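You operate a simulated robot arm through the tools that you are given. There is no shell and no other tool. Be economical: measure what you need, move in short steps, check, and stop when the job is done.

You are at the controls of a simulated robot arm. One attempt, no reset.

TASK
Fetch the green tape and set it on top of the medium filter. Then close the door under the hose test label. Then turn the speed dial to 1. Then press the red button of the scale two times. Then take the purple cap and put it on top of the metal can. Then open the drawer of the steel bench, take the beige cap on the top of the bench with green legs and put it away inside and shut the drawer again. Then fetch the pot that says "nuts" from the top of the bench with green legs and set it on top of the brown case. Then put the cleaner can on the platform of the scale. Keep to this order. Set down upright: cleaner can.

The check looks at the end state, three seconds after you hand in, the way a careful person would. Anything else that was tipped, shoved, dropped, spilled or broken makes it a failure. Lids that push on must go on centred and level and be pressed home; caps that screw on are set level and turned clockwise until they are tight.

THE ROBOT
A 6-joint arm with a two-finger parallel gripper on a trunk, on a base that drives. Base frame: it is fixed to the floor where the robot stands at the start and does not move with it; the origin is under the middle of the robot, x ahead of it, y to its left, z up. Readings come in m, degrees, newtons and seconds.
Its first joint turns from -166.0 to 166.0 degrees. Places, roughly: beige cap (4x4x3 cm) [3.2, -2.8, 0.9]; blue pot, red pot [3.25, -2.75, 0.75]; brown case (30x21x8 cm) [3.3, -3.2, 0.9]; cleaner can [3.25, -3, 1]; door under the hose test label [1, -1.3, 0.3]; drawer [3.4, -0.1, 0.7]; drawer of the steel bench [3.4, -0.1, 0.7]; green tape (9x9x5 cm) [0.7, 0.1, 0.8]; medium filter [1.25, 4.25, 0.75]; metal can (5x5x8 cm) [3.5, -2.4, 0.9]; platform of the scale (20x20 cm) [3.5, -1.54, 0.5]; purple cap (4x4x3 cm) [3.2, -2.6, 0.9]; red button of the scale [3.3, -1.6, 0.6]; speed dial [0.8, -1.6, 0.7]. Payload 3.91 kg.
Tool frame: the origin (TCP) lies between the finger pads and is the grasp point; the fingertips stand 0.03 m ahead of it; z points along the fingers, y is the line along which they close. The gripper opens to 0.11 m. The fingers are 0.02 m wide and 0.01 m thick; the gripper's body (0.048 by 0.112 m) begins 0.055 m behind the TCP.
Orientation is told as [roll, pitch, yaw] about the base's x, y, z axes, in that order, counted from this pose: with the fingers straight down and closing along the base's y, the tool's x points along the base's -x, its y along +y and its z along -z.

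THE INTERFACE
- The arm moves only by the tool move_arm. Its argument "series" is a list that holds one entry, the list of rows, each a list of 6 numbers: the shift along the tool's x, y, z in m, then the turn, a rotation vector about the tool's x, y, z in degrees. In form: [[[dx, dy, dz, ax, ay, az], ...]]. A call has 1 to 12 rows; each row is the pose to reach, as a shift and turn from the pose commanded when the call began, along the tool's axes at that moment. "hand" is the gripper command, from -1 (fully open) to 1 (shut), values between in proportion, set as the call begins (left out, the last holds). Rows are played at 5 a second. More than 0.05 m and 8.6 degrees between two rows, or a gripper value outside its range, and nothing of the call is played. Where a pose cannot be reached the arm comes as near as it can. A force on the tool above 40 N (or 10 N above the force at the start of the call, whichever is more), or a blocked arm, ends the call early, and 0.2 s more pass. The fingers move at their own pace (about 0.153 m/s each) and stop on an object; they squeeze with about 25 N. The grip force told is the motor's: it shows also when the fingers shut on nothing. Time passes only in rows, and 0.2 s behind the last, so rows that repeat a pose let the fingers close. The reply holds the time, the measured pose of the TCP, the force on the tool along the base axes, the opening and the grip force, in the units named above and with some noise, with the torque about the TCP (base axes, N m) and any sound that the robot's microphone picked up, and new pictures: "pictures" is both (left out), scene, wrist or none.
- Cameras (640 x 400 px; columns grow to the right, rows downward): "scene" is now at [0.1959, 0.1912, 1.3728]; the picture's right is [-0.42, -0.91, 0.00], its down [-0.60, 0.28, -0.75] and it looks along [0.68, -0.32, -0.66] (base axes); focal length 250 px, centre (320, 200). "wrist" rides on the gripper at [0.072, 0.017, -0.103] in the tool frame; the picture's right is [-0.23, 0.97, 0.00], its down [-0.76, -0.18, -0.62] and it looks along [-0.61, -0.14, 0.78] (tool axes); focal length 222 px, centre (320, 200). There is no depth. A picture from a camera that has moved, and an enlarged one, comes with that camera's place and axes in the base frame and with its lens. The place of the scene camera against the robot may be out by one fixed shift of up to 0.025 m in any direction.
- drive_base(legs): drives the robot by 1 to 6 legs, each [ahead, turn to the left] in m and degrees, along the robot's own axes; the way and the turn of a leg run together, so that a leg with both is an arc; at most 1.5 m and 180 degrees a leg. The arm and the cameras ride along, it lands a little off, and it stops where it bumps. It gives what a move gives, and a new picture of the scene camera.
- head_to(pan, tilt): turns the head with the scene camera to pan (to the left, within 120 degrees either way) and tilt (down, from -29 to 69), counted from straight ahead of the robot. It gives what a move gives, and a new picture of the scene camera.
- inspect(camera, box): a new picture of the part [left, top, right, bottom] of that camera's present view, enlarged. It takes no simulated time.
- close_job(): hands the job in; it is judged then, once.

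Work in short steps. Places have to be worked out from the pictures, the camera data and where the tool is seen: move nearer, look again, correct. Check each grasp and each placing, and mend what went wrong. You have 217 turns and 260 pictures in all, those below and enlarged ones among them. Open the gripper and draw the arm clear of the work before you hand the job in, unless the task says otherwise; then end with one line.

The tools are called after ">>>" by a JSON object that holds its "name" and its "arguments". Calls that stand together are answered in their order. move_arm: Moves the arm, as the interface text tells. Its arguments: {"type":"object","properties":{"series":{"type":"array","items":{"type":"array","items":{"type":"array","items":{"type":"number"}}}},"hand":{"type":"number"},"pictures":{"type":"string","enum":["both","scene","wrist","none"]}},"required":["series"]} The other tools are called the same way: drive_base (legs) drives the base; head_to (pan, tilt) turns the head that bears the scene camera; inspect (camera, box) takes an enlarged picture of a part of a camera's view; close_job () hands the job in.

At the start:

```text
time_s: 0.0
tcp_pos: [0.5938, -0.034, 1.0437]
tcp_rot: [0.0, -0.1, 0.0]
wrist_force: [0.1, 0.1, -0.2]
ft_torque: [-0.03, -0.01, 0.0]
finger_gap: 0.1099
grasp_force: 0.1
robot x, y, heading: [-0.0023, 0.0004, 0.2]
head pan, tilt: [-24.9, 41.3]
```

scene: 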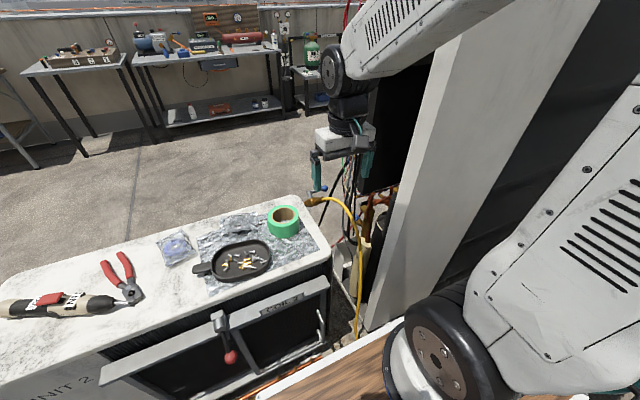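
wrist: 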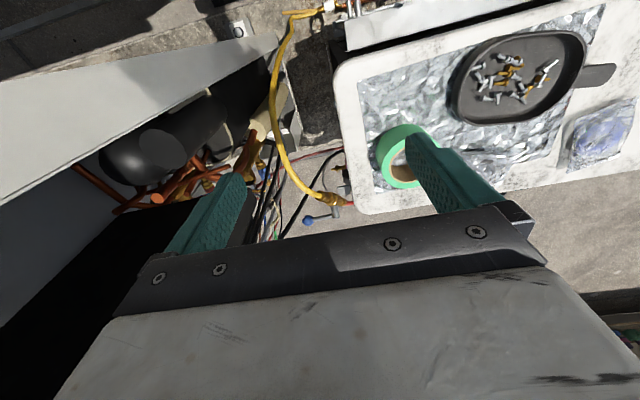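

The tape appears at about (0.737, 0.075, 0.80) in both views. I'll move above it and look again.

>>> {"name": "move_arm", "arguments": {"series": [[[-0.03, 0.03, 0, 0, 0, 0], [-0.06, 0.055, 0.01, 0, 0, 0], [-0.09, 0.08, 0.03, 0, 0, 0], [-0.12, 0.1, 0.05, 0, 0, 0], [-0.14, 0.11, 0.08, 0, 0, 0]]], "hand": -1}}

```text
time_s: 1.2
tcp_pos: [0.7345, 0.0763, 0.9621]
tcp_rot: [0.0, -0.1, 0.0]
wrist_force: [0.0, 0.1, 0.7]
ft_torque: [-0.03, 0.0, -0.02]
finger_gap: 0.1099
grasp_force: 0.1
robot x, y, heading: [0.0024, 0.0014, 0.3]
head pan, tilt: [-24.9, 41.3]
camera scene: at [0.1955, 0.1912, 1.3728], right [-0.42, -0.91, 0.0], down [-0.6, 0.28, -0.75], along [0.68, -0.32, -0.66], focal length 250 px, centre (320, 200)
camera wrist: at [0.6622, 0.094, 1.0663], right [0.23, 0.97, 0.0], down [0.76, -0.18, 0.62], along [0.61, -0.14, -0.78], focal length 222 px, centre (320, 200)
```

scene: 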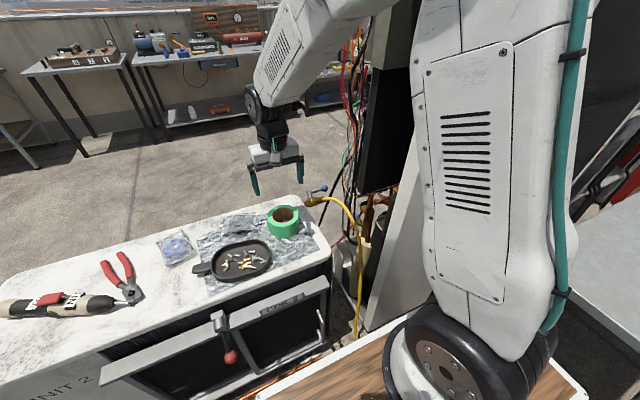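
wrist: 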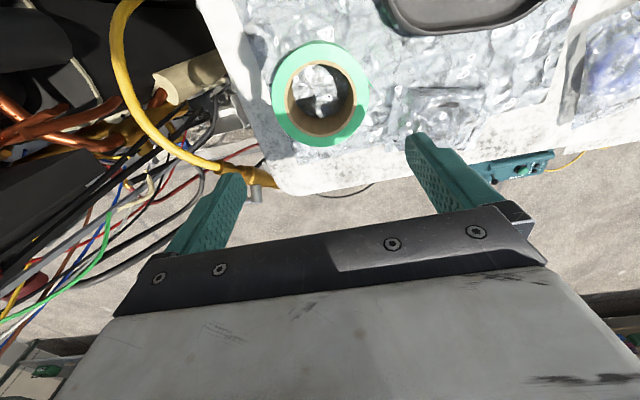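

The tape's top centre is near (0.715, 0.083), with its top at about 0.82–0.845. I'll centre on it, partly lower and look again.

>>> {"name": "move_arm", "arguments": {"series": [[[0.018, 0.007, 0.01, 0, 0, 0], [0.018, 0.007, 0.045, 0, 0, 0]]]}}

>>> {"name": "inspect", "arguments": {"camera": "scene", "box": [200, 130, 360, 260]}}

```text
time_s: 1.8
tcp_pos: [0.7158, 0.0832, 0.916]
tcp_rot: [0.1, 0.0, 0.0]
wrist_force: [0.4, -0.2, 0.4]
ft_torque: [-0.01, -0.01, 0.03]
finger_gap: 0.1101
grasp_force: 0.1
robot x, y, heading: [-0.0008, -0.0025, -0.1]
head pan, tilt: [-24.9, 41.3]
camera scene: at [0.1958, 0.1912, 1.3728], right [-0.42, -0.91, 0.0], down [-0.6, 0.28, -0.75], along [0.68, -0.32, -0.66], focal length 250 px, centre (320, 200)
camera wrist: at [0.6436, 0.1009, 1.0202], right [0.23, 0.97, 0.0], down [0.76, -0.18, 0.62], along [0.61, -0.14, -0.78], focal length 222 px, centre (320, 200)
```

scene: 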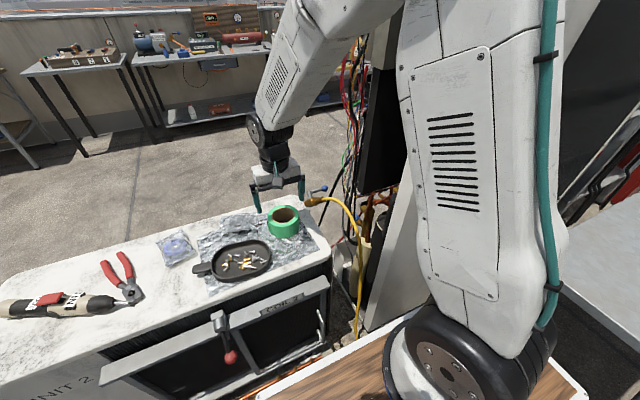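
wrist: 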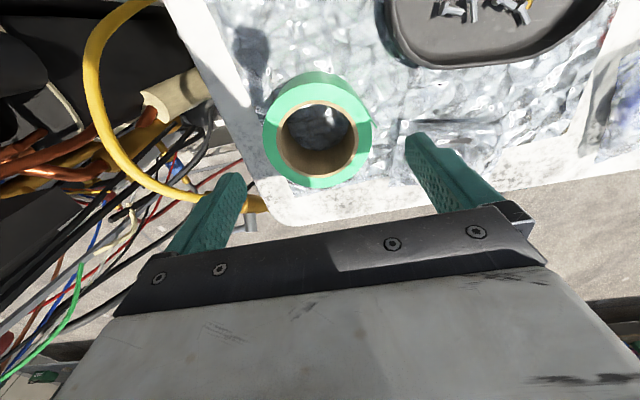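

```text
3.08 times, centred on (280, 195) of scene
camera zoom: at [0.1958, 0.1912, 1.3728], right [-0.42, -0.91, 0.0], down [-0.6, 0.28, -0.75], along [0.68, -0.32, -0.66], focal length 768 px, centre (443, 215)
```

zoom: 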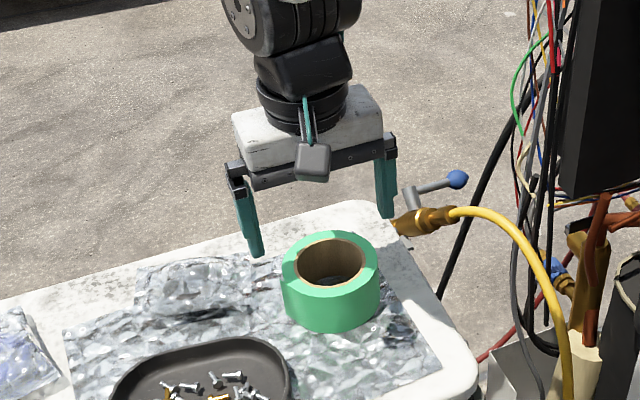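

The tape top is near z 0.845, centred at (0.719, 0.083). I'll lower with the fingers straddling it and watch the force.

>>> {"name": "move_arm", "arguments": {"series": [[[-0.003, 0, 0.03, 0, 0, 0], [-0.003, 0, 0.055, 0, 0, 0], [-0.003, 0, 0.075, 0, 0, 0]]], "pictures": "both"}}

>>> {"name": "inspect", "arguments": {"camera": "scene", "box": [230, 160, 340, 250]}}

```text
time_s: 2.6
tcp_pos: [0.7203, 0.082, 0.8419]
tcp_rot: [0.0, 0.0, -0.1]
wrist_force: [-0.2, -0.4, -0.5]
ft_torque: [-0.01, -0.02, 0.01]
finger_gap: 0.1102
grasp_force: 0.0
robot x, y, heading: [0.0006, -0.0017, 0.1]
head pan, tilt: [-24.9, 41.3]
camera scene: at [0.1958, 0.1913, 1.3728], right [-0.42, -0.91, 0.0], down [-0.6, 0.28, -0.75], along [0.68, -0.32, -0.66], focal length 250 px, centre (320, 200)
camera wrist: at [0.6485, 0.1001, 0.9455], right [0.23, 0.97, 0.0], down [0.76, -0.18, 0.62], along [0.61, -0.14, -0.78], focal length 222 px, centre (320, 200)
```

scene: 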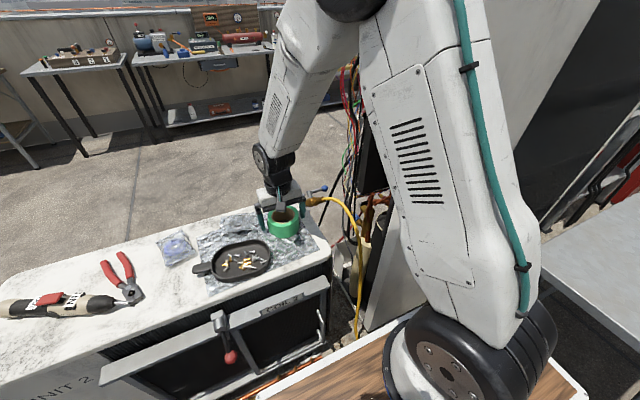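
wrist: 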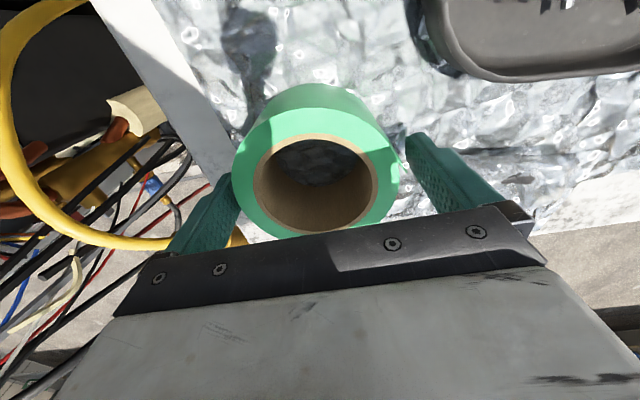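

```text
4.44 times, centred on (285, 205) of scene
camera zoom: at [0.1958, 0.1913, 1.3728], right [-0.42, -0.91, 0.0], down [-0.6, 0.28, -0.75], along [0.68, -0.32, -0.66], focal length 1109 px, centre (476, 178)
```

zoom: 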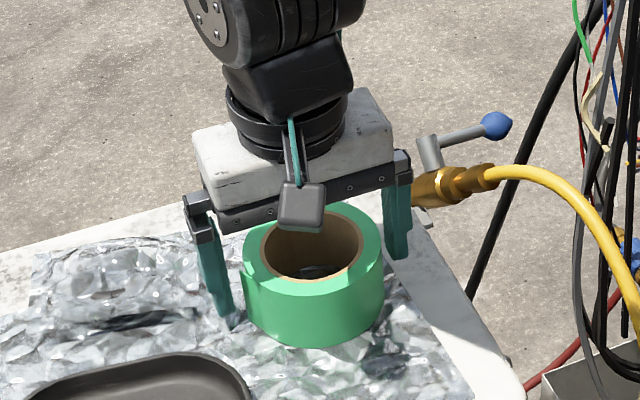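

The fingers straddle the tape and it is nearly centred. Now I close.

>>> {"name": "move_arm", "arguments": {"series": [[[0.003, -0.002, 0.004, 0, 0, 0], [0.003, -0.002, 0.004, 0, 0, 0], [0.003, -0.002, 0.004, 0, 0, 0], [0.003, -0.002, 0.004, 0, 0, 0]]], "hand": 1, "pictures": "none"}}

>>> {"name": "move_arm", "arguments": {"series": [[[0, 0, -0.04, 0, 0, 0], [0, 0, -0.08, 0, 0, 0], [0, 0, -0.12, 0, 0, 0], [0, 0, -0.16, 0, 0, 0], [0, 0, -0.2, 0, 0, 0]]], "pictures": "wrist"}}

```text
time_s: 3.6
tcp_pos: [0.7173, 0.0807, 0.8406]
tcp_rot: [0.0, -0.1, 0.0]
wrist_force: [4.6, 2.9, 19.8]
ft_torque: [0.17, -0.18, -0.14]
finger_gap: 0.083
grasp_force: 24.9
robot x, y, heading: [0.0028, 0.0013, -0.1]
head pan, tilt: [-24.9, 41.3]
```

```text
time_s: 4.8
tcp_pos: [0.7167, 0.0791, 1.0365]
tcp_rot: [0.0, 0.1, 0.0]
wrist_force: [-0.3, -0.9, -0.8]
ft_torque: [0.03, 0.0, -0.01]
finger_gap: 0.083
grasp_force: 24.6
robot x, y, heading: [-0.0004, 0.0038, 0.1]
head pan, tilt: [-24.9, 41.3]
camera wrist: at [0.6452, 0.0965, 1.1404], right [0.23, 0.97, 0.0], down [0.76, -0.18, 0.62], along [0.61, -0.14, -0.78], focal length 222 px, centre (320, 200)
```

wrist: 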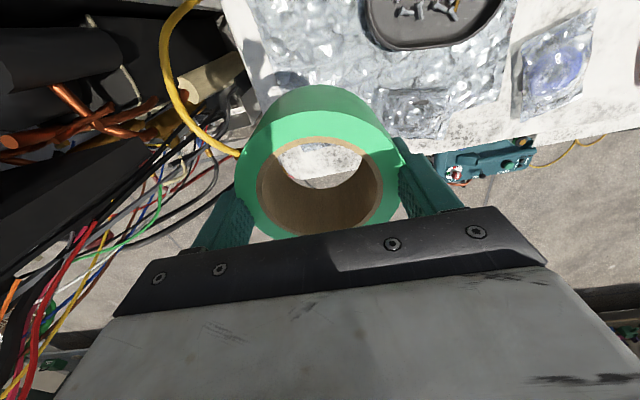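

The tape is held. Now I look left to find the filter and a route.

>>> {"name": "head_to", "arguments": {"pan": 65, "tilt": 20}}

>>> {"name": "head_to", "arguments": {"pan": 115, "tilt": 25}}

>>> {"name": "head_to", "arguments": {"pan": 15, "tilt": 20}}

>>> {"name": "head_to", "arguments": {"pan": -80, "tilt": 30}}

```text
time_s: 6.5
tcp_pos: [0.7178, 0.0786, 1.038]
tcp_rot: [0.0, -0.1, 0.0]
wrist_force: [-0.6, -0.1, -1.0]
ft_torque: [0.0, -0.03, 0.02]
finger_gap: 0.0829
grasp_force: 25.1
robot x, y, heading: [-0.0044, -0.0004, -0.3]
head pan, tilt: [65.0, 20.0]
camera scene: at [0.1591, 0.311, 1.4061], right [0.91, -0.42, 0.0], down [-0.14, -0.31, -0.94], along [0.4, 0.85, -0.34], focal length 250 px, centre (320, 200)
```

scene: 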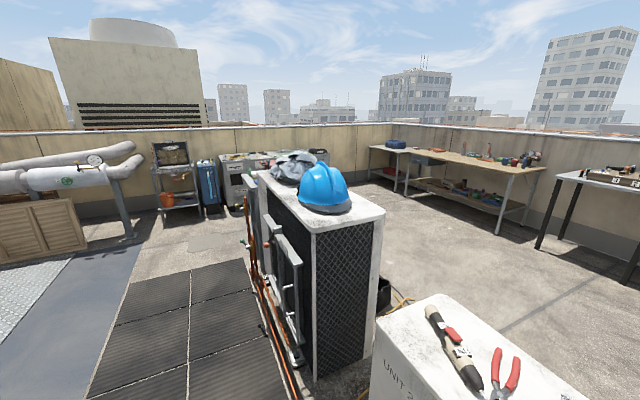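

```text
time_s: 7.6
tcp_pos: [0.7169, 0.0793, 1.0372]
tcp_rot: [0.1, 0.0, 0.1]
wrist_force: [-0.6, 0.0, -1.4]
ft_torque: [0.01, -0.02, -0.02]
finger_gap: 0.083
grasp_force: 25.4
robot x, y, heading: [-0.0042, -0.0019, 0.1]
head pan, tilt: [115.0, 25.0]
camera scene: at [0.0808, 0.3102, 1.398], right [0.91, 0.42, 0.0], down [0.18, -0.38, -0.91], along [-0.38, 0.82, -0.42], focal length 250 px, centre (320, 200)
```

scene: 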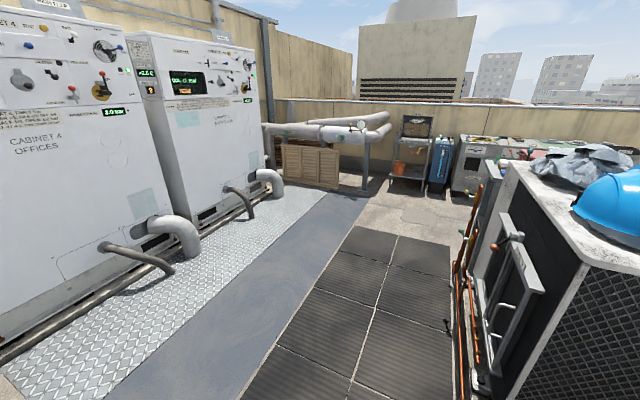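

```text
time_s: 9.4
tcp_pos: [0.7173, 0.0786, 1.0374]
tcp_rot: [0.0, 0.0, 0.1]
wrist_force: [-0.7, 0.2, -1.7]
ft_torque: [-0.01, 0.02, 0.01]
finger_gap: 0.0828
grasp_force: 25.1
robot x, y, heading: [-0.001, -0.0001, -0.0]
head pan, tilt: [15.0, 20.0]
camera scene: at [0.2096, 0.2508, 1.4061], right [0.26, -0.97, 0.0], down [-0.33, -0.09, -0.94], along [0.91, 0.24, -0.34], focal length 250 px, centre (320, 200)
```

scene: 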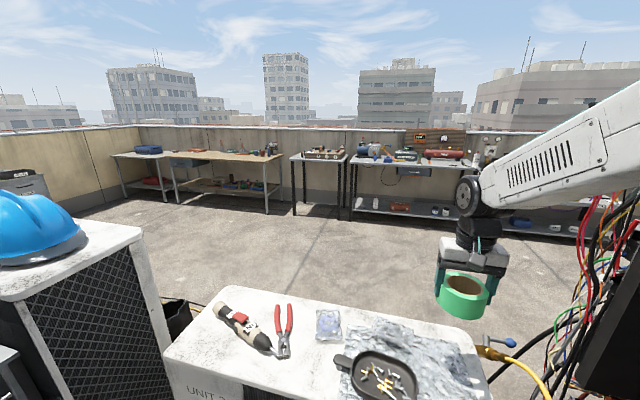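

```text
time_s: 11.1
tcp_pos: [0.7163, 0.0782, 1.0368]
tcp_rot: [-0.1, 0.0, 0.0]
wrist_force: [-0.4, 0.1, -1.8]
ft_torque: [-0.03, -0.01, -0.02]
finger_gap: 0.083
grasp_force: 24.7
robot x, y, heading: [0.0036, -0.0001, -0.0]
head pan, tilt: [-80.0, 30.0]
camera scene: at [0.1355, 0.1376, 1.3901], right [-0.98, -0.17, 0.0], down [-0.09, 0.49, -0.87], along [0.15, -0.85, -0.5], focal length 250 px, centre (320, 200)
```

scene: 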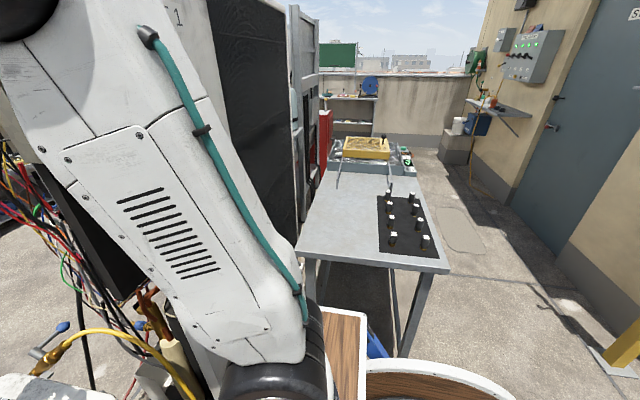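

The lane to the left is clear between the cabinets and the units. I'll back off a little, turn left and drive toward the filter's table.

>>> {"name": "drive_base", "arguments": {"legs": [[-0.25, 0], [0, 90], [1.4, 0], [1.0, 0]]}}

>>> {"name": "head_to", "arguments": {"pan": -45, "tilt": 25}}

```text
time_s: 28.1
tcp_pos: [-0.341, 3.1089, 1.037]
tcp_rot: [0.0, 0.0, 90.7]
wrist_force: [0.2, 0.2, -1.9]
ft_torque: [-0.01, 0.0, 0.04]
finger_gap: 0.0827
grasp_force: 25.2
robot x, y, heading: [-0.2536, 2.394, 90.7]
head pan, tilt: [-80.0, 30.0]
camera scene: at [-0.4121, 2.5287, 1.3901], right [0.19, -0.98, 0.0], down [-0.49, -0.09, -0.87], along [0.85, 0.16, -0.5], focal length 250 px, centre (320, 200)
```

scene: 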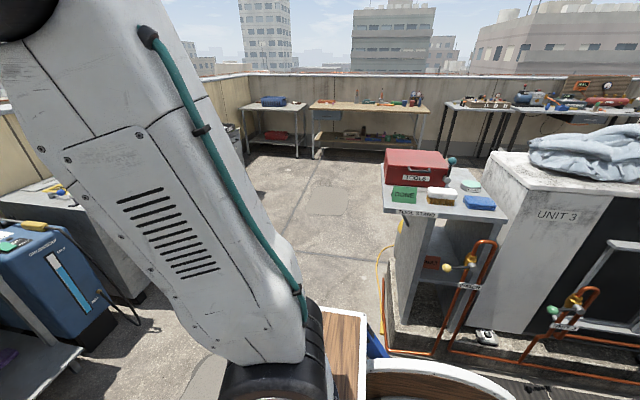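

```text
time_s: 29.1
tcp_pos: [-0.3427, 3.1084, 1.0378]
tcp_rot: [0.1, 0.0, 90.7]
wrist_force: [-0.3, 0.1, -1.5]
ft_torque: [-0.02, 0.01, 0.02]
finger_gap: 0.0828
grasp_force: 24.8
robot x, y, heading: [-0.2522, 2.394, 90.7]
head pan, tilt: [-45.0, 25.0]
camera scene: at [-0.4366, 2.5777, 1.398], right [0.72, -0.7, 0.0], down [-0.3, -0.3, -0.91], along [0.63, 0.65, -0.42], focal length 250 px, centre (320, 200)
```

scene: 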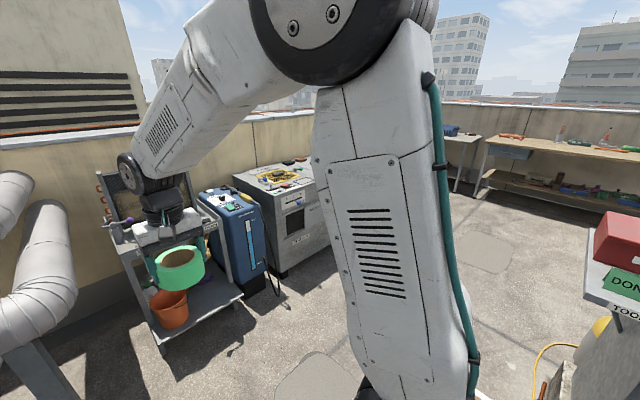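

The cabinet with the filters is behind the arm. I'll turn toward (1.25, 4.25) and approach partway.

>>> {"name": "drive_base", "arguments": {"legs": [[0, -38], [0.9, 0]]}}

>>> {"name": "head_to", "arguments": {"pan": 0, "tilt": 30}}

```text
time_s: 35.5
tcp_pos: [0.6629, 3.7171, 1.0373]
tcp_rot: [-0.1, 0.0, 52.4]
wrist_force: [0.2, 0.3, -2.1]
ft_torque: [0.01, -0.02, -0.01]
finger_gap: 0.083
grasp_force: 25.0
robot x, y, heading: [0.2841, 3.1015, 52.4]
head pan, tilt: [-45.0, 25.0]
camera scene: at [0.2614, 3.351, 1.398], right [0.13, -0.99, 0.0], down [-0.42, -0.05, -0.91], along [0.9, 0.12, -0.42], focal length 250 px, centre (320, 200)
```

scene: 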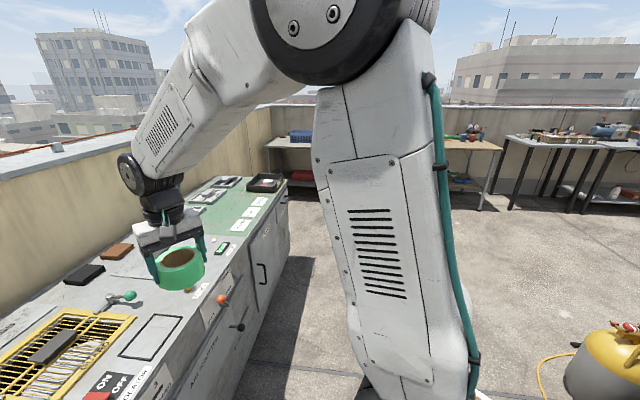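

```text
time_s: 36.7
tcp_pos: [0.6632, 3.7167, 1.0363]
tcp_rot: [0.1, 0.0, 52.4]
wrist_force: [-0.6, 0.3, -1.3]
ft_torque: [0.02, 0.03, 0.03]
finger_gap: 0.0829
grasp_force: 24.5
robot x, y, heading: [0.2912, 3.0985, 52.4]
head pan, tilt: [0.0, 30.0]
camera scene: at [0.2253, 3.4108, 1.39], right [0.79, -0.61, 0.0], down [-0.31, -0.4, -0.87], along [0.53, 0.69, -0.5], focal length 250 px, centre (320, 200)
```

scene: 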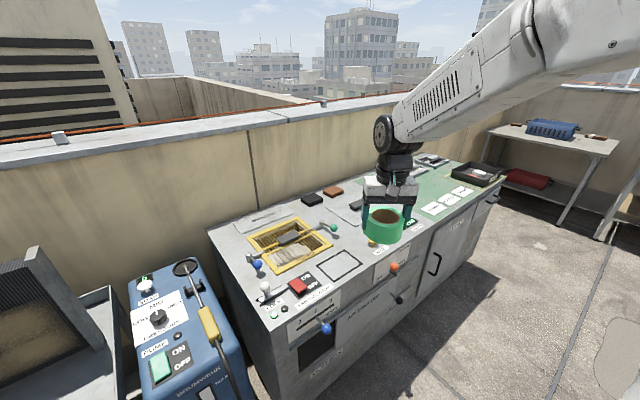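

The cabinet top is in view, so I zoom in to identify the filters.

>>> {"name": "inspect", "arguments": {"camera": "scene", "box": [200, 140, 520, 340]}}

>>> {"name": "inspect", "arguments": {"camera": "scene", "box": [270, 170, 390, 245]}}

```text
2.00 times, centred on (360, 240) of scene
camera zoom: at [0.2253, 3.4108, 1.39], right [0.79, -0.61, 0.0], down [-0.31, -0.4, -0.87], along [0.53, 0.69, -0.5], focal length 499 px, centre (240, 120)
```

zoom: 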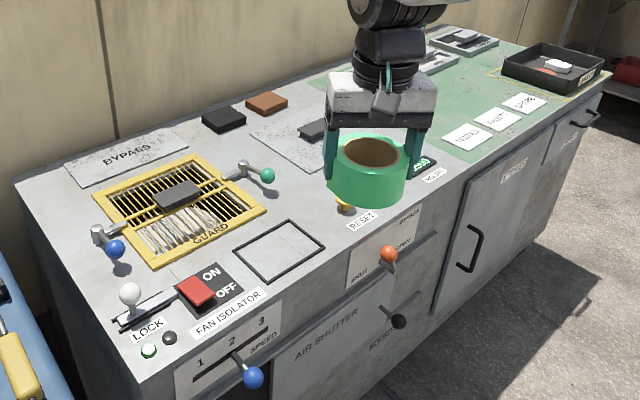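

```text
5.33 times, centred on (330, 208) of scene
camera zoom: at [0.2253, 3.4108, 1.39], right [0.79, -0.61, 0.0], down [-0.31, -0.4, -0.87], along [0.53, 0.69, -0.5], focal length 1331 px, centre (267, 160)
```

zoom: 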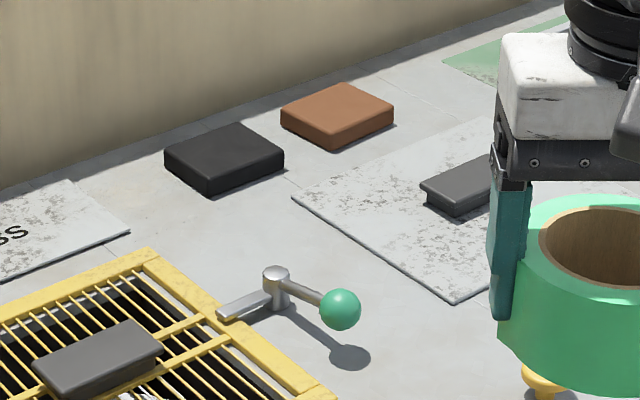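

The target lies behind the gripper in this view. I'll drive to stand in front of it at about (1.2, 3.4), facing +y.

>>> {"name": "drive_base", "arguments": {"legs": [[0, -34], [0.92, 0], [0, 71.6]]}}

>>> {"name": "head_to", "arguments": {"pan": -10, "tilt": 42}}

```text
time_s: 44.3
tcp_pos: [1.7039, 3.8784, 1.0374]
tcp_rot: [0.0, 0.1, 35.0]
wrist_force: [0.5, -1.0, -0.5]
ft_torque: [0.04, 0.04, -0.02]
finger_gap: 0.0829
grasp_force: 25.3
robot x, y, heading: [1.1636, 3.3982, 33.5]
head pan, tilt: [0.0, 30.0]
stopped in leg 3: the robot was blocked; the commanded pose is now the measured one
camera scene: at [1.2085, 3.7086, 1.3901], right [0.55, -0.83, 0.0], down [-0.42, -0.28, -0.87], along [0.72, 0.48, -0.5], focal length 250 px, centre (320, 200)
```

scene: 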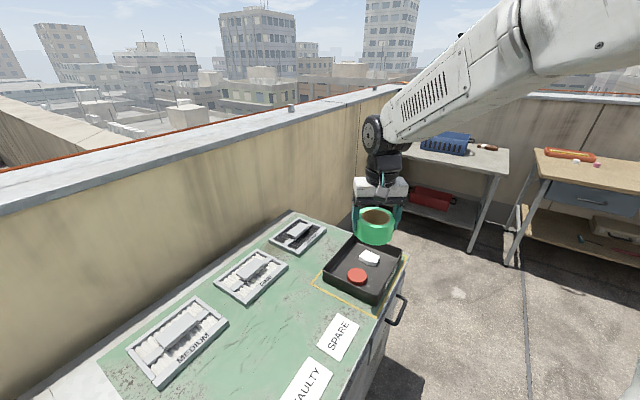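

```text
time_s: 45.1
tcp_pos: [1.7039, 3.8776, 1.0363]
tcp_rot: [0.1, 0.0, 35.0]
wrist_force: [-0.1, -0.2, -1.6]
ft_torque: [0.0, 0.0, 0.02]
finger_gap: 0.0829
grasp_force: 24.9
robot x, y, heading: [1.163, 3.4013, 33.5]
head pan, tilt: [-10.0, 42.0]
camera scene: at [1.2096, 3.6922, 1.3718], right [0.4, -0.92, 0.0], down [-0.61, -0.27, -0.74], along [0.68, 0.3, -0.67], focal length 250 px, centre (320, 200)
```

scene: 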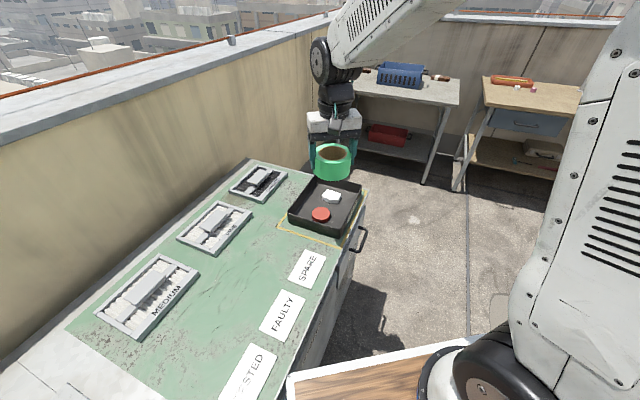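

Medium filter found, at about (1.32, 4.23). The base touched the cabinet while turning, so I back off a little and zoom in.

>>> {"name": "drive_base", "arguments": {"legs": [[-0.04, 0], [0, -6]]}}

>>> {"name": "head_to", "arguments": {"pan": 35, "tilt": 50}}

>>> {"name": "inspect", "arguments": {"camera": "scene", "box": [200, 100, 440, 300]}}

```text
time_s: 46.5
tcp_pos: [1.7175, 3.7967, 1.0371]
tcp_rot: [0.0, 0.0, 29.1]
wrist_force: [-0.1, -0.2, -1.6]
ft_torque: [0.01, 0.02, -0.03]
finger_gap: 0.0828
grasp_force: 24.6
robot x, y, heading: [1.1287, 3.3776, 27.5]
head pan, tilt: [-10.0, 42.0]
camera scene: at [1.2066, 3.6622, 1.3717], right [0.3, -0.95, 0.0], down [-0.64, -0.2, -0.74], along [0.71, 0.22, -0.67], focal length 250 px, centre (320, 200)
```

scene: 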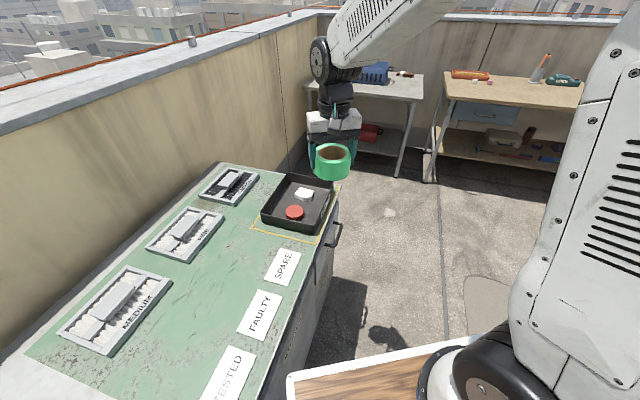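

```text
time_s: 47.6
tcp_pos: [1.7181, 3.7969, 1.0377]
tcp_rot: [-0.1, 0.0, 29.0]
wrist_force: [0.8, 0.7, -0.7]
ft_torque: [-0.04, -0.01, 0.01]
finger_gap: 0.0828
grasp_force: 25.1
robot x, y, heading: [1.1278, 3.3747, 28.0]
head pan, tilt: [35.0, 50.0]
camera scene: at [1.1625, 3.7053, 1.3605], right [0.89, -0.46, 0.0], down [-0.35, -0.68, -0.64], along [0.3, 0.57, -0.77], focal length 250 px, centre (320, 200)
```

scene: 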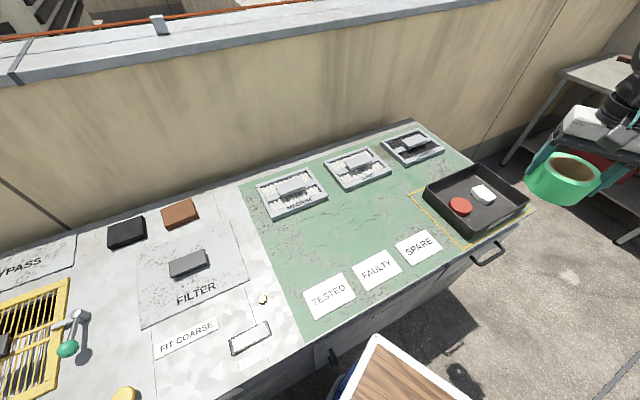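

```text
2.00 times, centred on (320, 200) of scene
camera zoom: at [1.1625, 3.7053, 1.3605], right [0.89, -0.46, 0.0], down [-0.35, -0.68, -0.64], along [0.3, 0.57, -0.77], focal length 499 px, centre (320, 200)
```

zoom: 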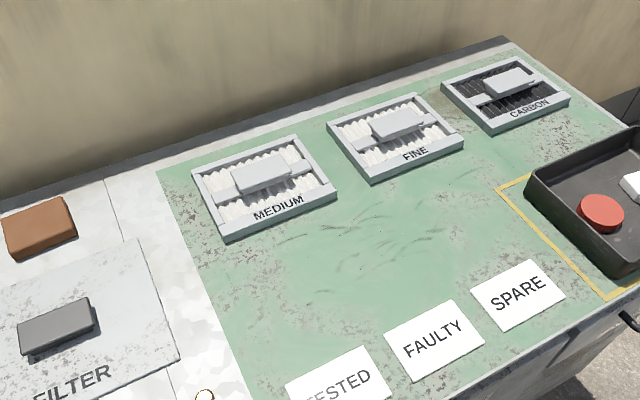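

The medium filter has a raised bar, centred at about (1.322, 4.222). I'll swing the tape over it at the current height.

>>> {"name": "move_arm", "arguments": {"series": [[[0.012, 0.046, 0, 0, 0, 0], [0.024, 0.092, 0, 0, 0, 0], [0.036, 0.138, 0, 0, 0, 0], [0.048, 0.184, 0, 0, 0, 0], [0.06, 0.23, 0, 0, 0, 0], [0.072, 0.276, 0, 0, 0, 0], [0.084, 0.322, 0, 0, 0, 0], [0.096, 0.368, 0, 0, 0, 0], [0.108, 0.414, 0, 0, 0, 0], [0.12, 0.46, 0, 0, 0, 0], [0.13, 0.5, 0, 0, 0, 0], [0.13, 0.5, 0, 0, 0, 0]]]}}

```text
time_s: 50.2
tcp_pos: [1.3616, 4.1708, 1.0348]
tcp_rot: [0.0, 0.0, 29.0]
wrist_force: [0.2, 0.0, -1.5]
ft_torque: [-0.01, -0.02, 0.0]
finger_gap: 0.0829
grasp_force: 25.1
robot x, y, heading: [1.132, 3.3791, 27.5]
head pan, tilt: [35.0, 50.0]
camera scene: at [1.1623, 3.7055, 1.3605], right [0.89, -0.46, 0.0], down [-0.35, -0.68, -0.64], along [0.3, 0.57, -0.77], focal length 250 px, centre (320, 200)
camera wrist: at [1.2907, 4.152, 1.1383], right [-0.27, 0.96, 0.0], down [0.75, 0.21, 0.62], along [0.6, 0.17, -0.78], focal length 222 px, centre (320, 200)
```

scene: 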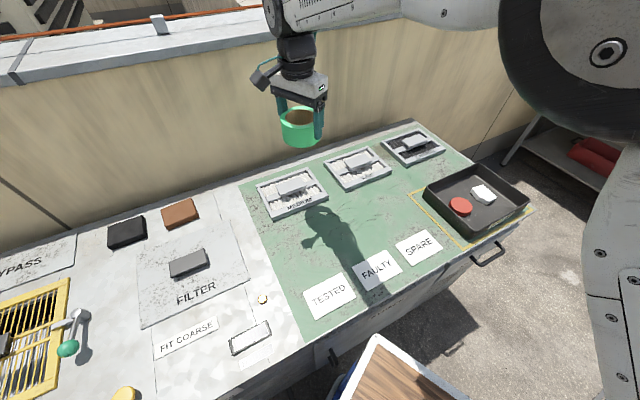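
wrist: 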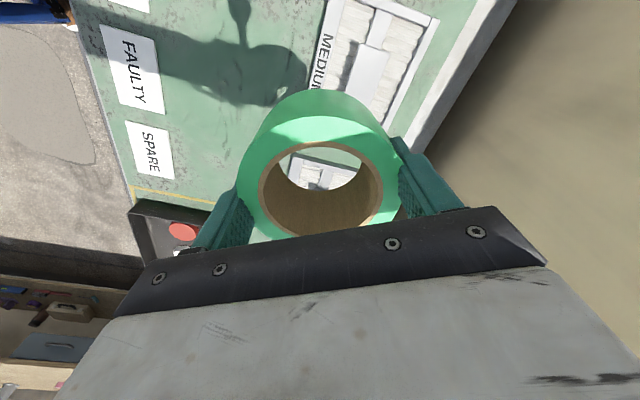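

Both cameras agree on (1.323, 4.225). I'll finish the lateral move and lower partway.

>>> {"name": "move_arm", "arguments": {"series": [[[0.004, 0.035, 0, 0, 0, 0], [0.0076, 0.066, 0, 0, 0, 0], [0.0076, 0.066, 0.05, 0, 0, 0], [0.0076, 0.066, 0.1, 0, 0, 0], [0.0076, 0.066, 0.125, 0, 0, 0], [0.0076, 0.066, 0.125, 0, 0, 0]]]}}

>>> {"name": "inspect", "arguments": {"camera": "scene", "box": [230, 120, 370, 230]}}

```text
time_s: 51.6
tcp_pos: [1.3241, 4.2248, 0.9115]
tcp_rot: [0.0, 0.1, 29.0]
wrist_force: [-0.3, -0.7, -1.2]
ft_torque: [0.01, 0.0, -0.01]
finger_gap: 0.0828
grasp_force: 24.6
robot x, y, heading: [1.1283, 3.3763, 27.5]
head pan, tilt: [35.0, 50.0]
camera scene: at [1.1623, 3.7055, 1.3605], right [0.89, -0.46, 0.0], down [-0.35, -0.68, -0.64], along [0.3, 0.57, -0.77], focal length 250 px, centre (320, 200)
camera wrist: at [1.252, 4.2065, 1.0145], right [-0.27, 0.96, 0.0], down [0.75, 0.21, 0.62], along [0.6, 0.17, -0.78], focal length 222 px, centre (320, 200)
```

scene: 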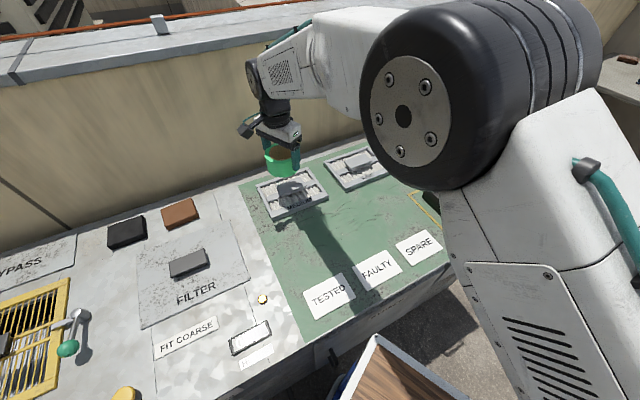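
wrist: 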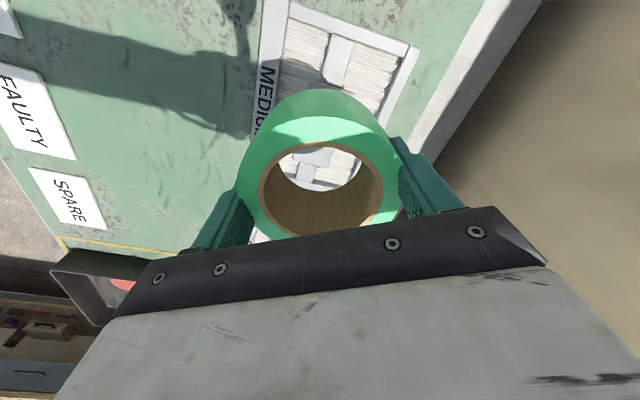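

```text
3.64 times, centred on (300, 175) of scene
camera zoom: at [1.1623, 3.7055, 1.3605], right [0.89, -0.46, 0.0], down [-0.35, -0.68, -0.64], along [0.3, 0.57, -0.77], focal length 907 px, centre (393, 291)
```

zoom: 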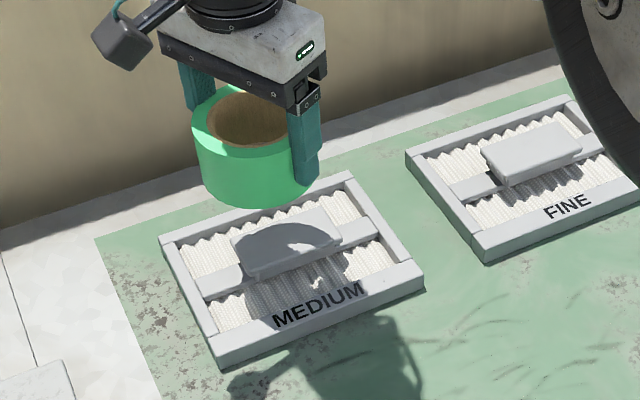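

Alignment over the bar looks good. I'll lower in small steps until contact.

>>> {"name": "move_arm", "arguments": {"series": [[[0, 0, 0.03, 0, 0, 0], [0, 0, 0.055, 0, 0, 0], [0, 0, 0.065, 0, 0, 0], [0, 0, 0.065, 0, 0, 0]]]}}

>>> {"name": "inspect", "arguments": {"camera": "scene", "box": [240, 140, 340, 220]}}

```text
time_s: 52.6
tcp_pos: [1.3228, 4.2273, 0.845]
tcp_rot: [0.0, 0.0, 29.0]
wrist_force: [1.2, 0.7, -2.7]
ft_torque: [0.03, -0.01, -0.01]
finger_gap: 0.0826
grasp_force: 24.6
robot x, y, heading: [1.13, 3.3749, 27.3]
head pan, tilt: [35.0, 50.0]
camera scene: at [1.1623, 3.7055, 1.3605], right [0.89, -0.46, 0.0], down [-0.35, -0.68, -0.64], along [0.3, 0.57, -0.77], focal length 250 px, centre (320, 200)
camera wrist: at [1.2525, 4.2077, 0.9485], right [-0.27, 0.96, 0.0], down [0.75, 0.21, 0.62], along [0.6, 0.17, -0.78], focal length 222 px, centre (320, 200)
```

scene: 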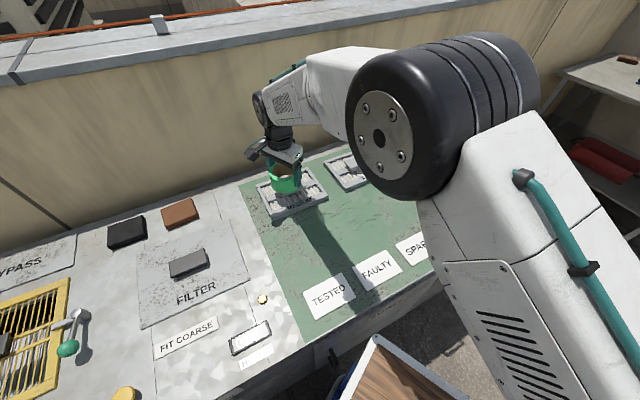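
wrist: 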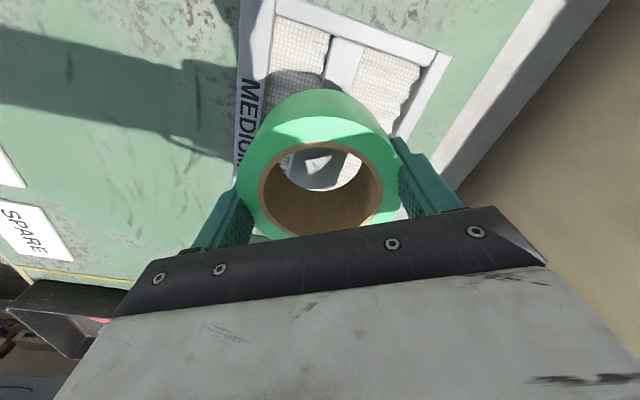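

```text
5.00 times, centred on (290, 180) of scene
camera zoom: at [1.1623, 3.7055, 1.3605], right [0.89, -0.46, 0.0], down [-0.35, -0.68, -0.64], along [0.3, 0.57, -0.77], focal length 1247 px, centre (470, 300)
```

zoom: 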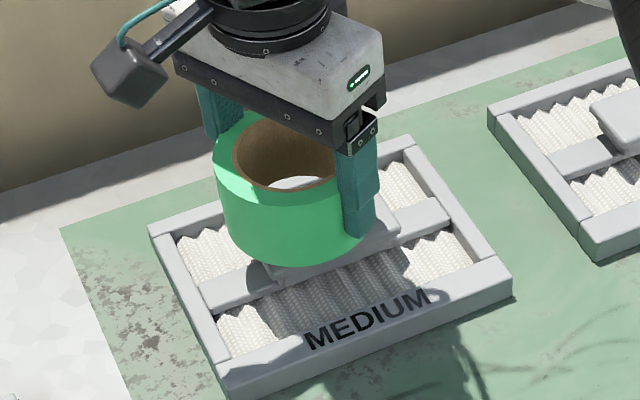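

The tape is just above the bar. I'll lower in small steps until contact.

>>> {"name": "move_arm", "arguments": {"series": [[[0, 0, 0.004, 0, 0, 0], [0, 0, 0.008, 0, 0, 0], [0, 0, 0.012, 0, 0, 0], [0, 0, 0.016, 0, 0, 0]]], "pictures": "wrist"}}

>>> {"name": "inspect", "arguments": {"camera": "scene", "box": [240, 140, 340, 220]}}

```text
time_s: 53.6
tcp_pos: [1.322, 4.2265, 0.8299]
tcp_rot: [-0.1, 0.1, 29.0]
wrist_force: [0.6, -0.4, -0.9]
ft_torque: [-0.02, -0.01, 0.0]
finger_gap: 0.0831
grasp_force: 25.1
robot x, y, heading: [1.1314, 3.3762, 27.5]
head pan, tilt: [35.0, 50.0]
camera wrist: at [1.2513, 4.2065, 0.9325], right [-0.27, 0.96, 0.0], down [0.75, 0.21, 0.62], along [0.6, 0.17, -0.78], focal length 222 px, centre (320, 200)
```

wrist: 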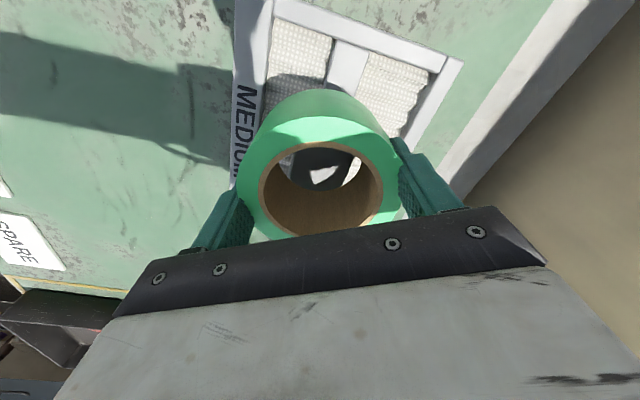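

```text
5.00 times, centred on (290, 180) of scene
camera zoom: at [1.1623, 3.7055, 1.3605], right [0.89, -0.46, 0.0], down [-0.35, -0.68, -0.64], along [0.3, 0.57, -0.77], focal length 1247 px, centre (470, 300)
```

zoom: 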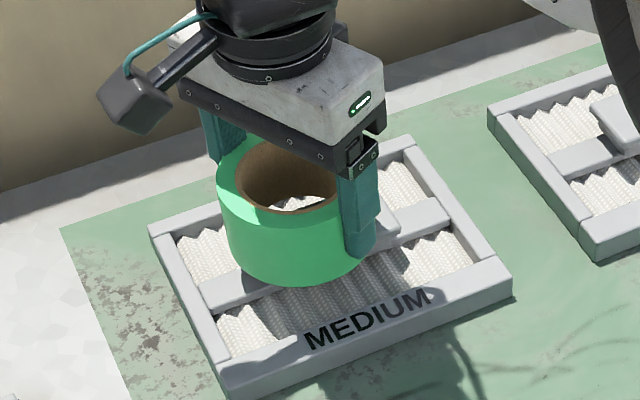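

The bar is centred under the tape hole. I keep lowering to contact.

>>> {"name": "move_arm", "arguments": {"series": [[[0, 0, 0.004, 0, 0, 0], [0, 0, 0.008, 0, 0, 0], [0, 0, 0.012, 0, 0, 0]]], "pictures": "none"}}

>>> {"name": "inspect", "arguments": {"camera": "scene", "box": [240, 140, 340, 220]}}

```text
time_s: 54.4
tcp_pos: [1.3229, 4.2268, 0.8189]
tcp_rot: [0.2, -0.2, 29.0]
wrist_force: [1.8, -1.1, 21.4]
ft_torque: [-0.27, -0.06, -0.02]
finger_gap: 0.0833
grasp_force: 25.0
robot x, y, heading: [1.1302, 3.3784, 27.7]
head pan, tilt: [35.0, 50.0]
```

```text
5.00 times, centred on (290, 180) of scene
camera zoom: at [1.1623, 3.7046, 1.3607], right [0.89, -0.46, 0.0], down [-0.35, -0.68, -0.64], along [0.3, 0.57, -0.77], focal length 1247 px, centre (470, 300)
```

zoom: 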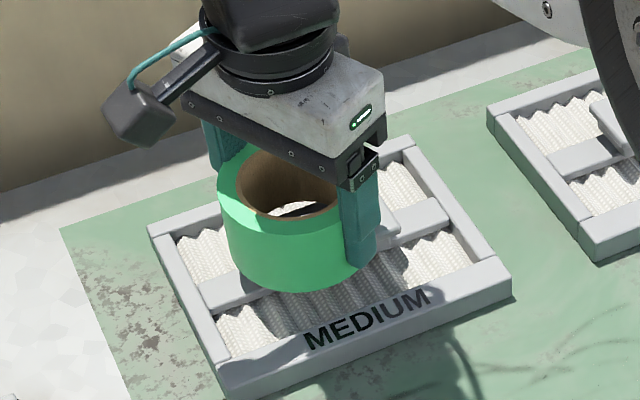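

Contact made at z 0.819 with 21 N. I open and watch the tape.

>>> {"name": "move_arm", "arguments": {"series": [[[0, 0, -0.001, 0, 0, 0], [0, 0, -0.001, 0, 0, 0], [0, 0, -0.001, 0, 0, 0]]], "hand": -1, "pictures": "wrist"}}

>>> {"name": "move_arm", "arguments": {"series": [[[0, 0, -0.04, 0, 0, 0], [0, 0, -0.08, 0, 0, 0], [0, 0, -0.12, 0, 0, 0], [0, 0, -0.16, 0, 0, 0], [0, 0, -0.2, 0, 0, 0], [0, 0, -0.22, 0, 0, 0]]], "pictures": "none"}}

>>> {"name": "inspect", "arguments": {"camera": "scene", "box": [240, 140, 340, 220]}}

```text
time_s: 55.2
tcp_pos: [1.3224, 4.2253, 0.819]
tcp_rot: [-0.1, 0.0, 29.1]
wrist_force: [-0.2, -0.4, -0.6]
ft_torque: [0.01, 0.03, 0.01]
finger_gap: 0.1101
grasp_force: 0.0
robot x, y, heading: [1.1301, 3.3781, 27.4]
head pan, tilt: [35.0, 50.0]
camera wrist: at [1.2511, 4.2064, 0.9219], right [-0.27, 0.96, 0.0], down [0.75, 0.21, 0.62], along [0.6, 0.17, -0.78], focal length 222 px, centre (320, 200)
```

wrist: 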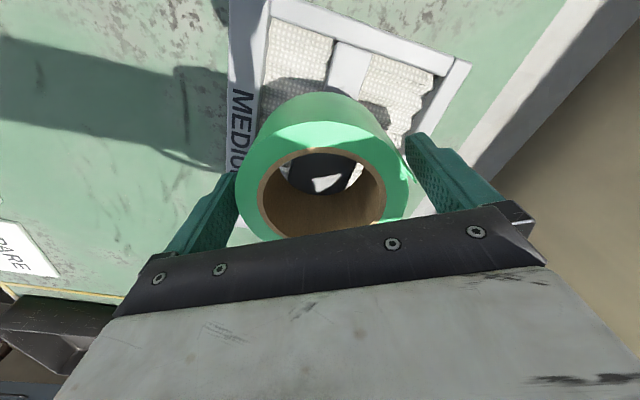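

```text
time_s: 56.6
tcp_pos: [1.3205, 4.2246, 1.0373]
tcp_rot: [-0.1, -0.1, 29.1]
wrist_force: [-0.2, -0.2, -0.8]
ft_torque: [-0.03, 0.05, -0.03]
finger_gap: 0.1098
grasp_force: 0.1
robot x, y, heading: [1.1286, 3.3805, 27.4]
head pan, tilt: [35.0, 50.0]
```

```text
5.00 times, centred on (290, 180) of scene
camera zoom: at [1.1624, 3.7056, 1.3604], right [0.89, -0.46, 0.0], down [-0.35, -0.68, -0.64], along [0.3, 0.57, -0.77], focal length 1247 px, centre (470, 300)
```

zoom: 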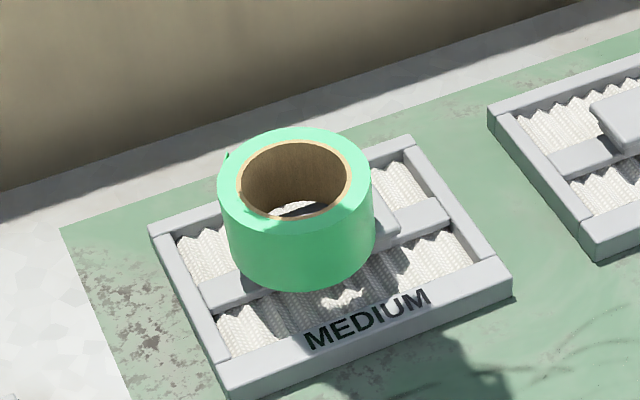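

The tape sits level on the medium filter. I retract the arm to the front of the robot, then drive around the open aisle toward the next station.

>>> {"name": "move_arm", "arguments": {"series": [[[-0.012, -0.048, 0, 0, 0, 0], [-0.024, -0.096, 0, 0, 0, 0], [-0.036, -0.144, 0, 0, 0, 0], [-0.048, -0.192, 0, 0, 0, 0], [-0.06, -0.24, 0, 0, 0, 0], [-0.072, -0.288, 0, 0, 0, 0], [-0.084, -0.336, 0, 0, 0, 0], [-0.096, -0.384, 0, 0, 0, 0], [-0.108, -0.432, 0, 0, 0, 0], [-0.12, -0.48, 0, 0, 0, 0], [-0.13, -0.528, 0, 0, 0, 0], [-0.14, -0.57, 0, 0, 0, 0]]], "pictures": "none"}}

>>> {"name": "drive_base", "arguments": {"legs": [[-0.05, -28], [1.1, 0], [0, -90], [1.0, 0]]}}

>>> {"name": "head_to", "arguments": {"pan": 20, "tilt": 25}}

```text
time_s: 59.2
tcp_pos: [1.7227, 3.7927, 1.0392]
tcp_rot: [0.1, 0.1, 29.1]
wrist_force: [0.1, 0.4, -0.1]
ft_torque: [0.0, 0.02, -0.04]
finger_gap: 0.1102
grasp_force: 0.0
robot x, y, heading: [1.1301, 3.3765, 27.5]
head pan, tilt: [35.0, 50.0]
```

```text
time_s: 74.9
tcp_pos: [2.242, 1.6231, 1.04]
tcp_rot: [0.1, 0.0, -89.7]
wrist_force: [0.7, -0.3, 0.2]
ft_torque: [-0.01, 0.0, 0.0]
finger_gap: 0.1101
grasp_force: 0.0
robot x, y, heading: [2.164, 2.3401, -91.1]
head pan, tilt: [35.0, 50.0]
camera scene: at [2.4258, 2.135, 1.3605], right [-0.83, -0.56, 0.0], down [-0.43, 0.64, -0.64], along [0.36, -0.53, -0.77], focal length 250 px, centre (320, 200)
```

scene: 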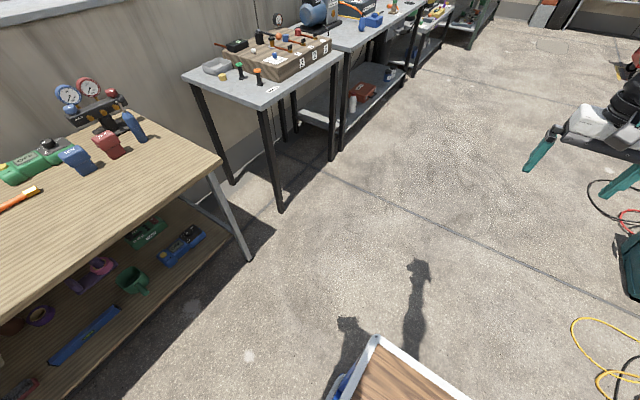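

```text
time_s: 75.8
tcp_pos: [2.2404, 1.6234, 1.04]
tcp_rot: [0.0, 0.0, -89.7]
wrist_force: [-0.1, 0.0, 0.2]
ft_torque: [0.04, 0.04, 0.0]
finger_gap: 0.11
grasp_force: 0.0
robot x, y, heading: [2.1585, 2.3426, -91.2]
head pan, tilt: [20.0, 25.0]
camera scene: at [2.4127, 2.1118, 1.3979], right [-0.95, -0.32, 0.0], down [-0.14, 0.4, -0.91], along [0.29, -0.86, -0.42], focal length 250 px, centre (320, 200)
```

scene: 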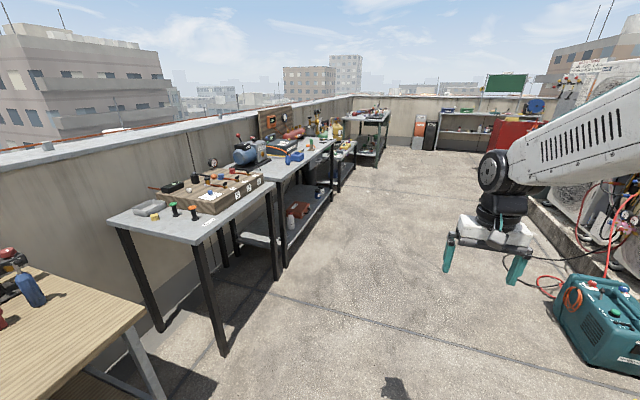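

The aisle is clear. I drive on down to the hose-test station and look right toward it.

>>> {"name": "drive_base", "arguments": {"legs": [[1.5, 0], [1.5, 0], [0.4, 0]]}}

>>> {"name": "head_to", "arguments": {"pan": -75, "tilt": 20}}

>>> {"name": "head_to", "arguments": {"pan": 60, "tilt": 20}}

```text
time_s: 92.3
tcp_pos: [2.1202, -1.7779, 1.04]
tcp_rot: [0.0, -0.1, -90.0]
wrist_force: [0.4, 0.6, -0.5]
ft_torque: [-0.02, 0.0, 0.01]
finger_gap: 0.1099
grasp_force: 0.1
robot x, y, heading: [2.0441, -1.0582, -91.5]
head pan, tilt: [20.0, 25.0]
camera scene: at [2.2942, -1.2904, 1.398], right [-0.95, -0.32, 0.0], down [-0.13, 0.4, -0.91], along [0.29, -0.86, -0.42], focal length 250 px, centre (320, 200)
```

scene: 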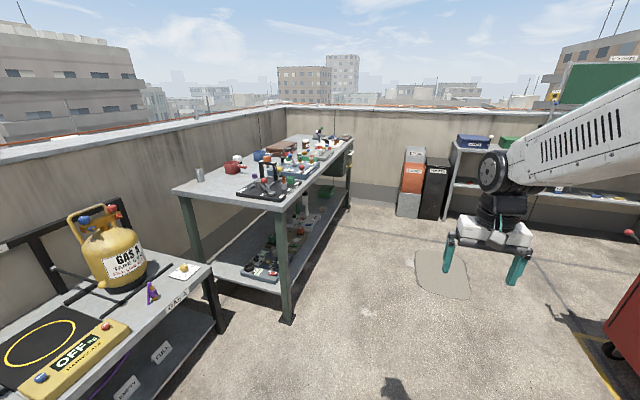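

```text
time_s: 94.0
tcp_pos: [2.1196, -1.7785, 1.0396]
tcp_rot: [0.0, -0.1, -90.0]
wrist_force: [0.2, 0.1, 0.5]
ft_torque: [0.05, -0.01, 0.03]
finger_gap: 0.1098
grasp_force: 0.0
robot x, y, heading: [2.0409, -1.0609, -91.5]
head pan, tilt: [-75.0, 20.0]
camera scene: at [2.1745, -1.2248, 1.4061], right [-0.23, 0.97, 0.0], down [0.33, 0.08, -0.94], along [-0.91, -0.22, -0.34], focal length 250 px, centre (320, 200)
```

scene: 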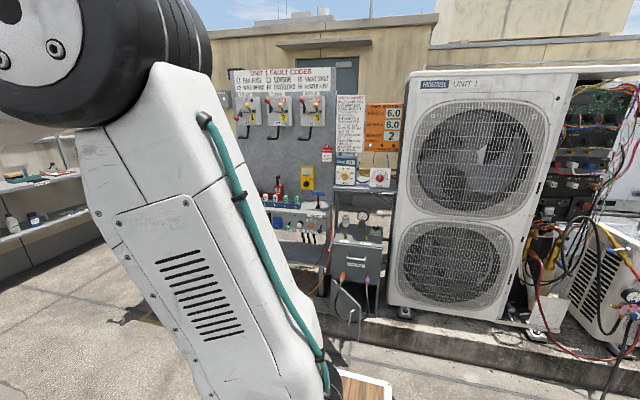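

```text
time_s: 96.2
tcp_pos: [2.1207, -1.7775, 1.0389]
tcp_rot: [0.0, 0.0, -90.1]
wrist_force: [-0.1, -0.3, -0.3]
ft_torque: [-0.01, 0.01, 0.0]
finger_gap: 0.1099
grasp_force: 0.0
robot x, y, heading: [2.0468, -1.0596, -91.7]
head pan, tilt: [60.0, 20.0]
camera scene: at [2.3444, -1.2517, 1.4061], right [-0.52, -0.85, 0.0], down [-0.29, 0.18, -0.94], along [0.8, -0.49, -0.34], focal length 250 px, centre (320, 200)
```

scene: 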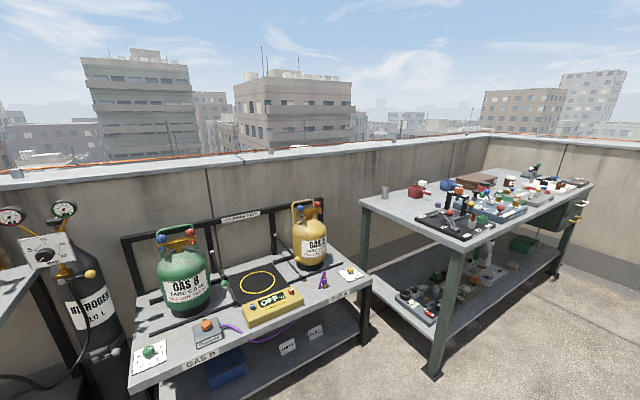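

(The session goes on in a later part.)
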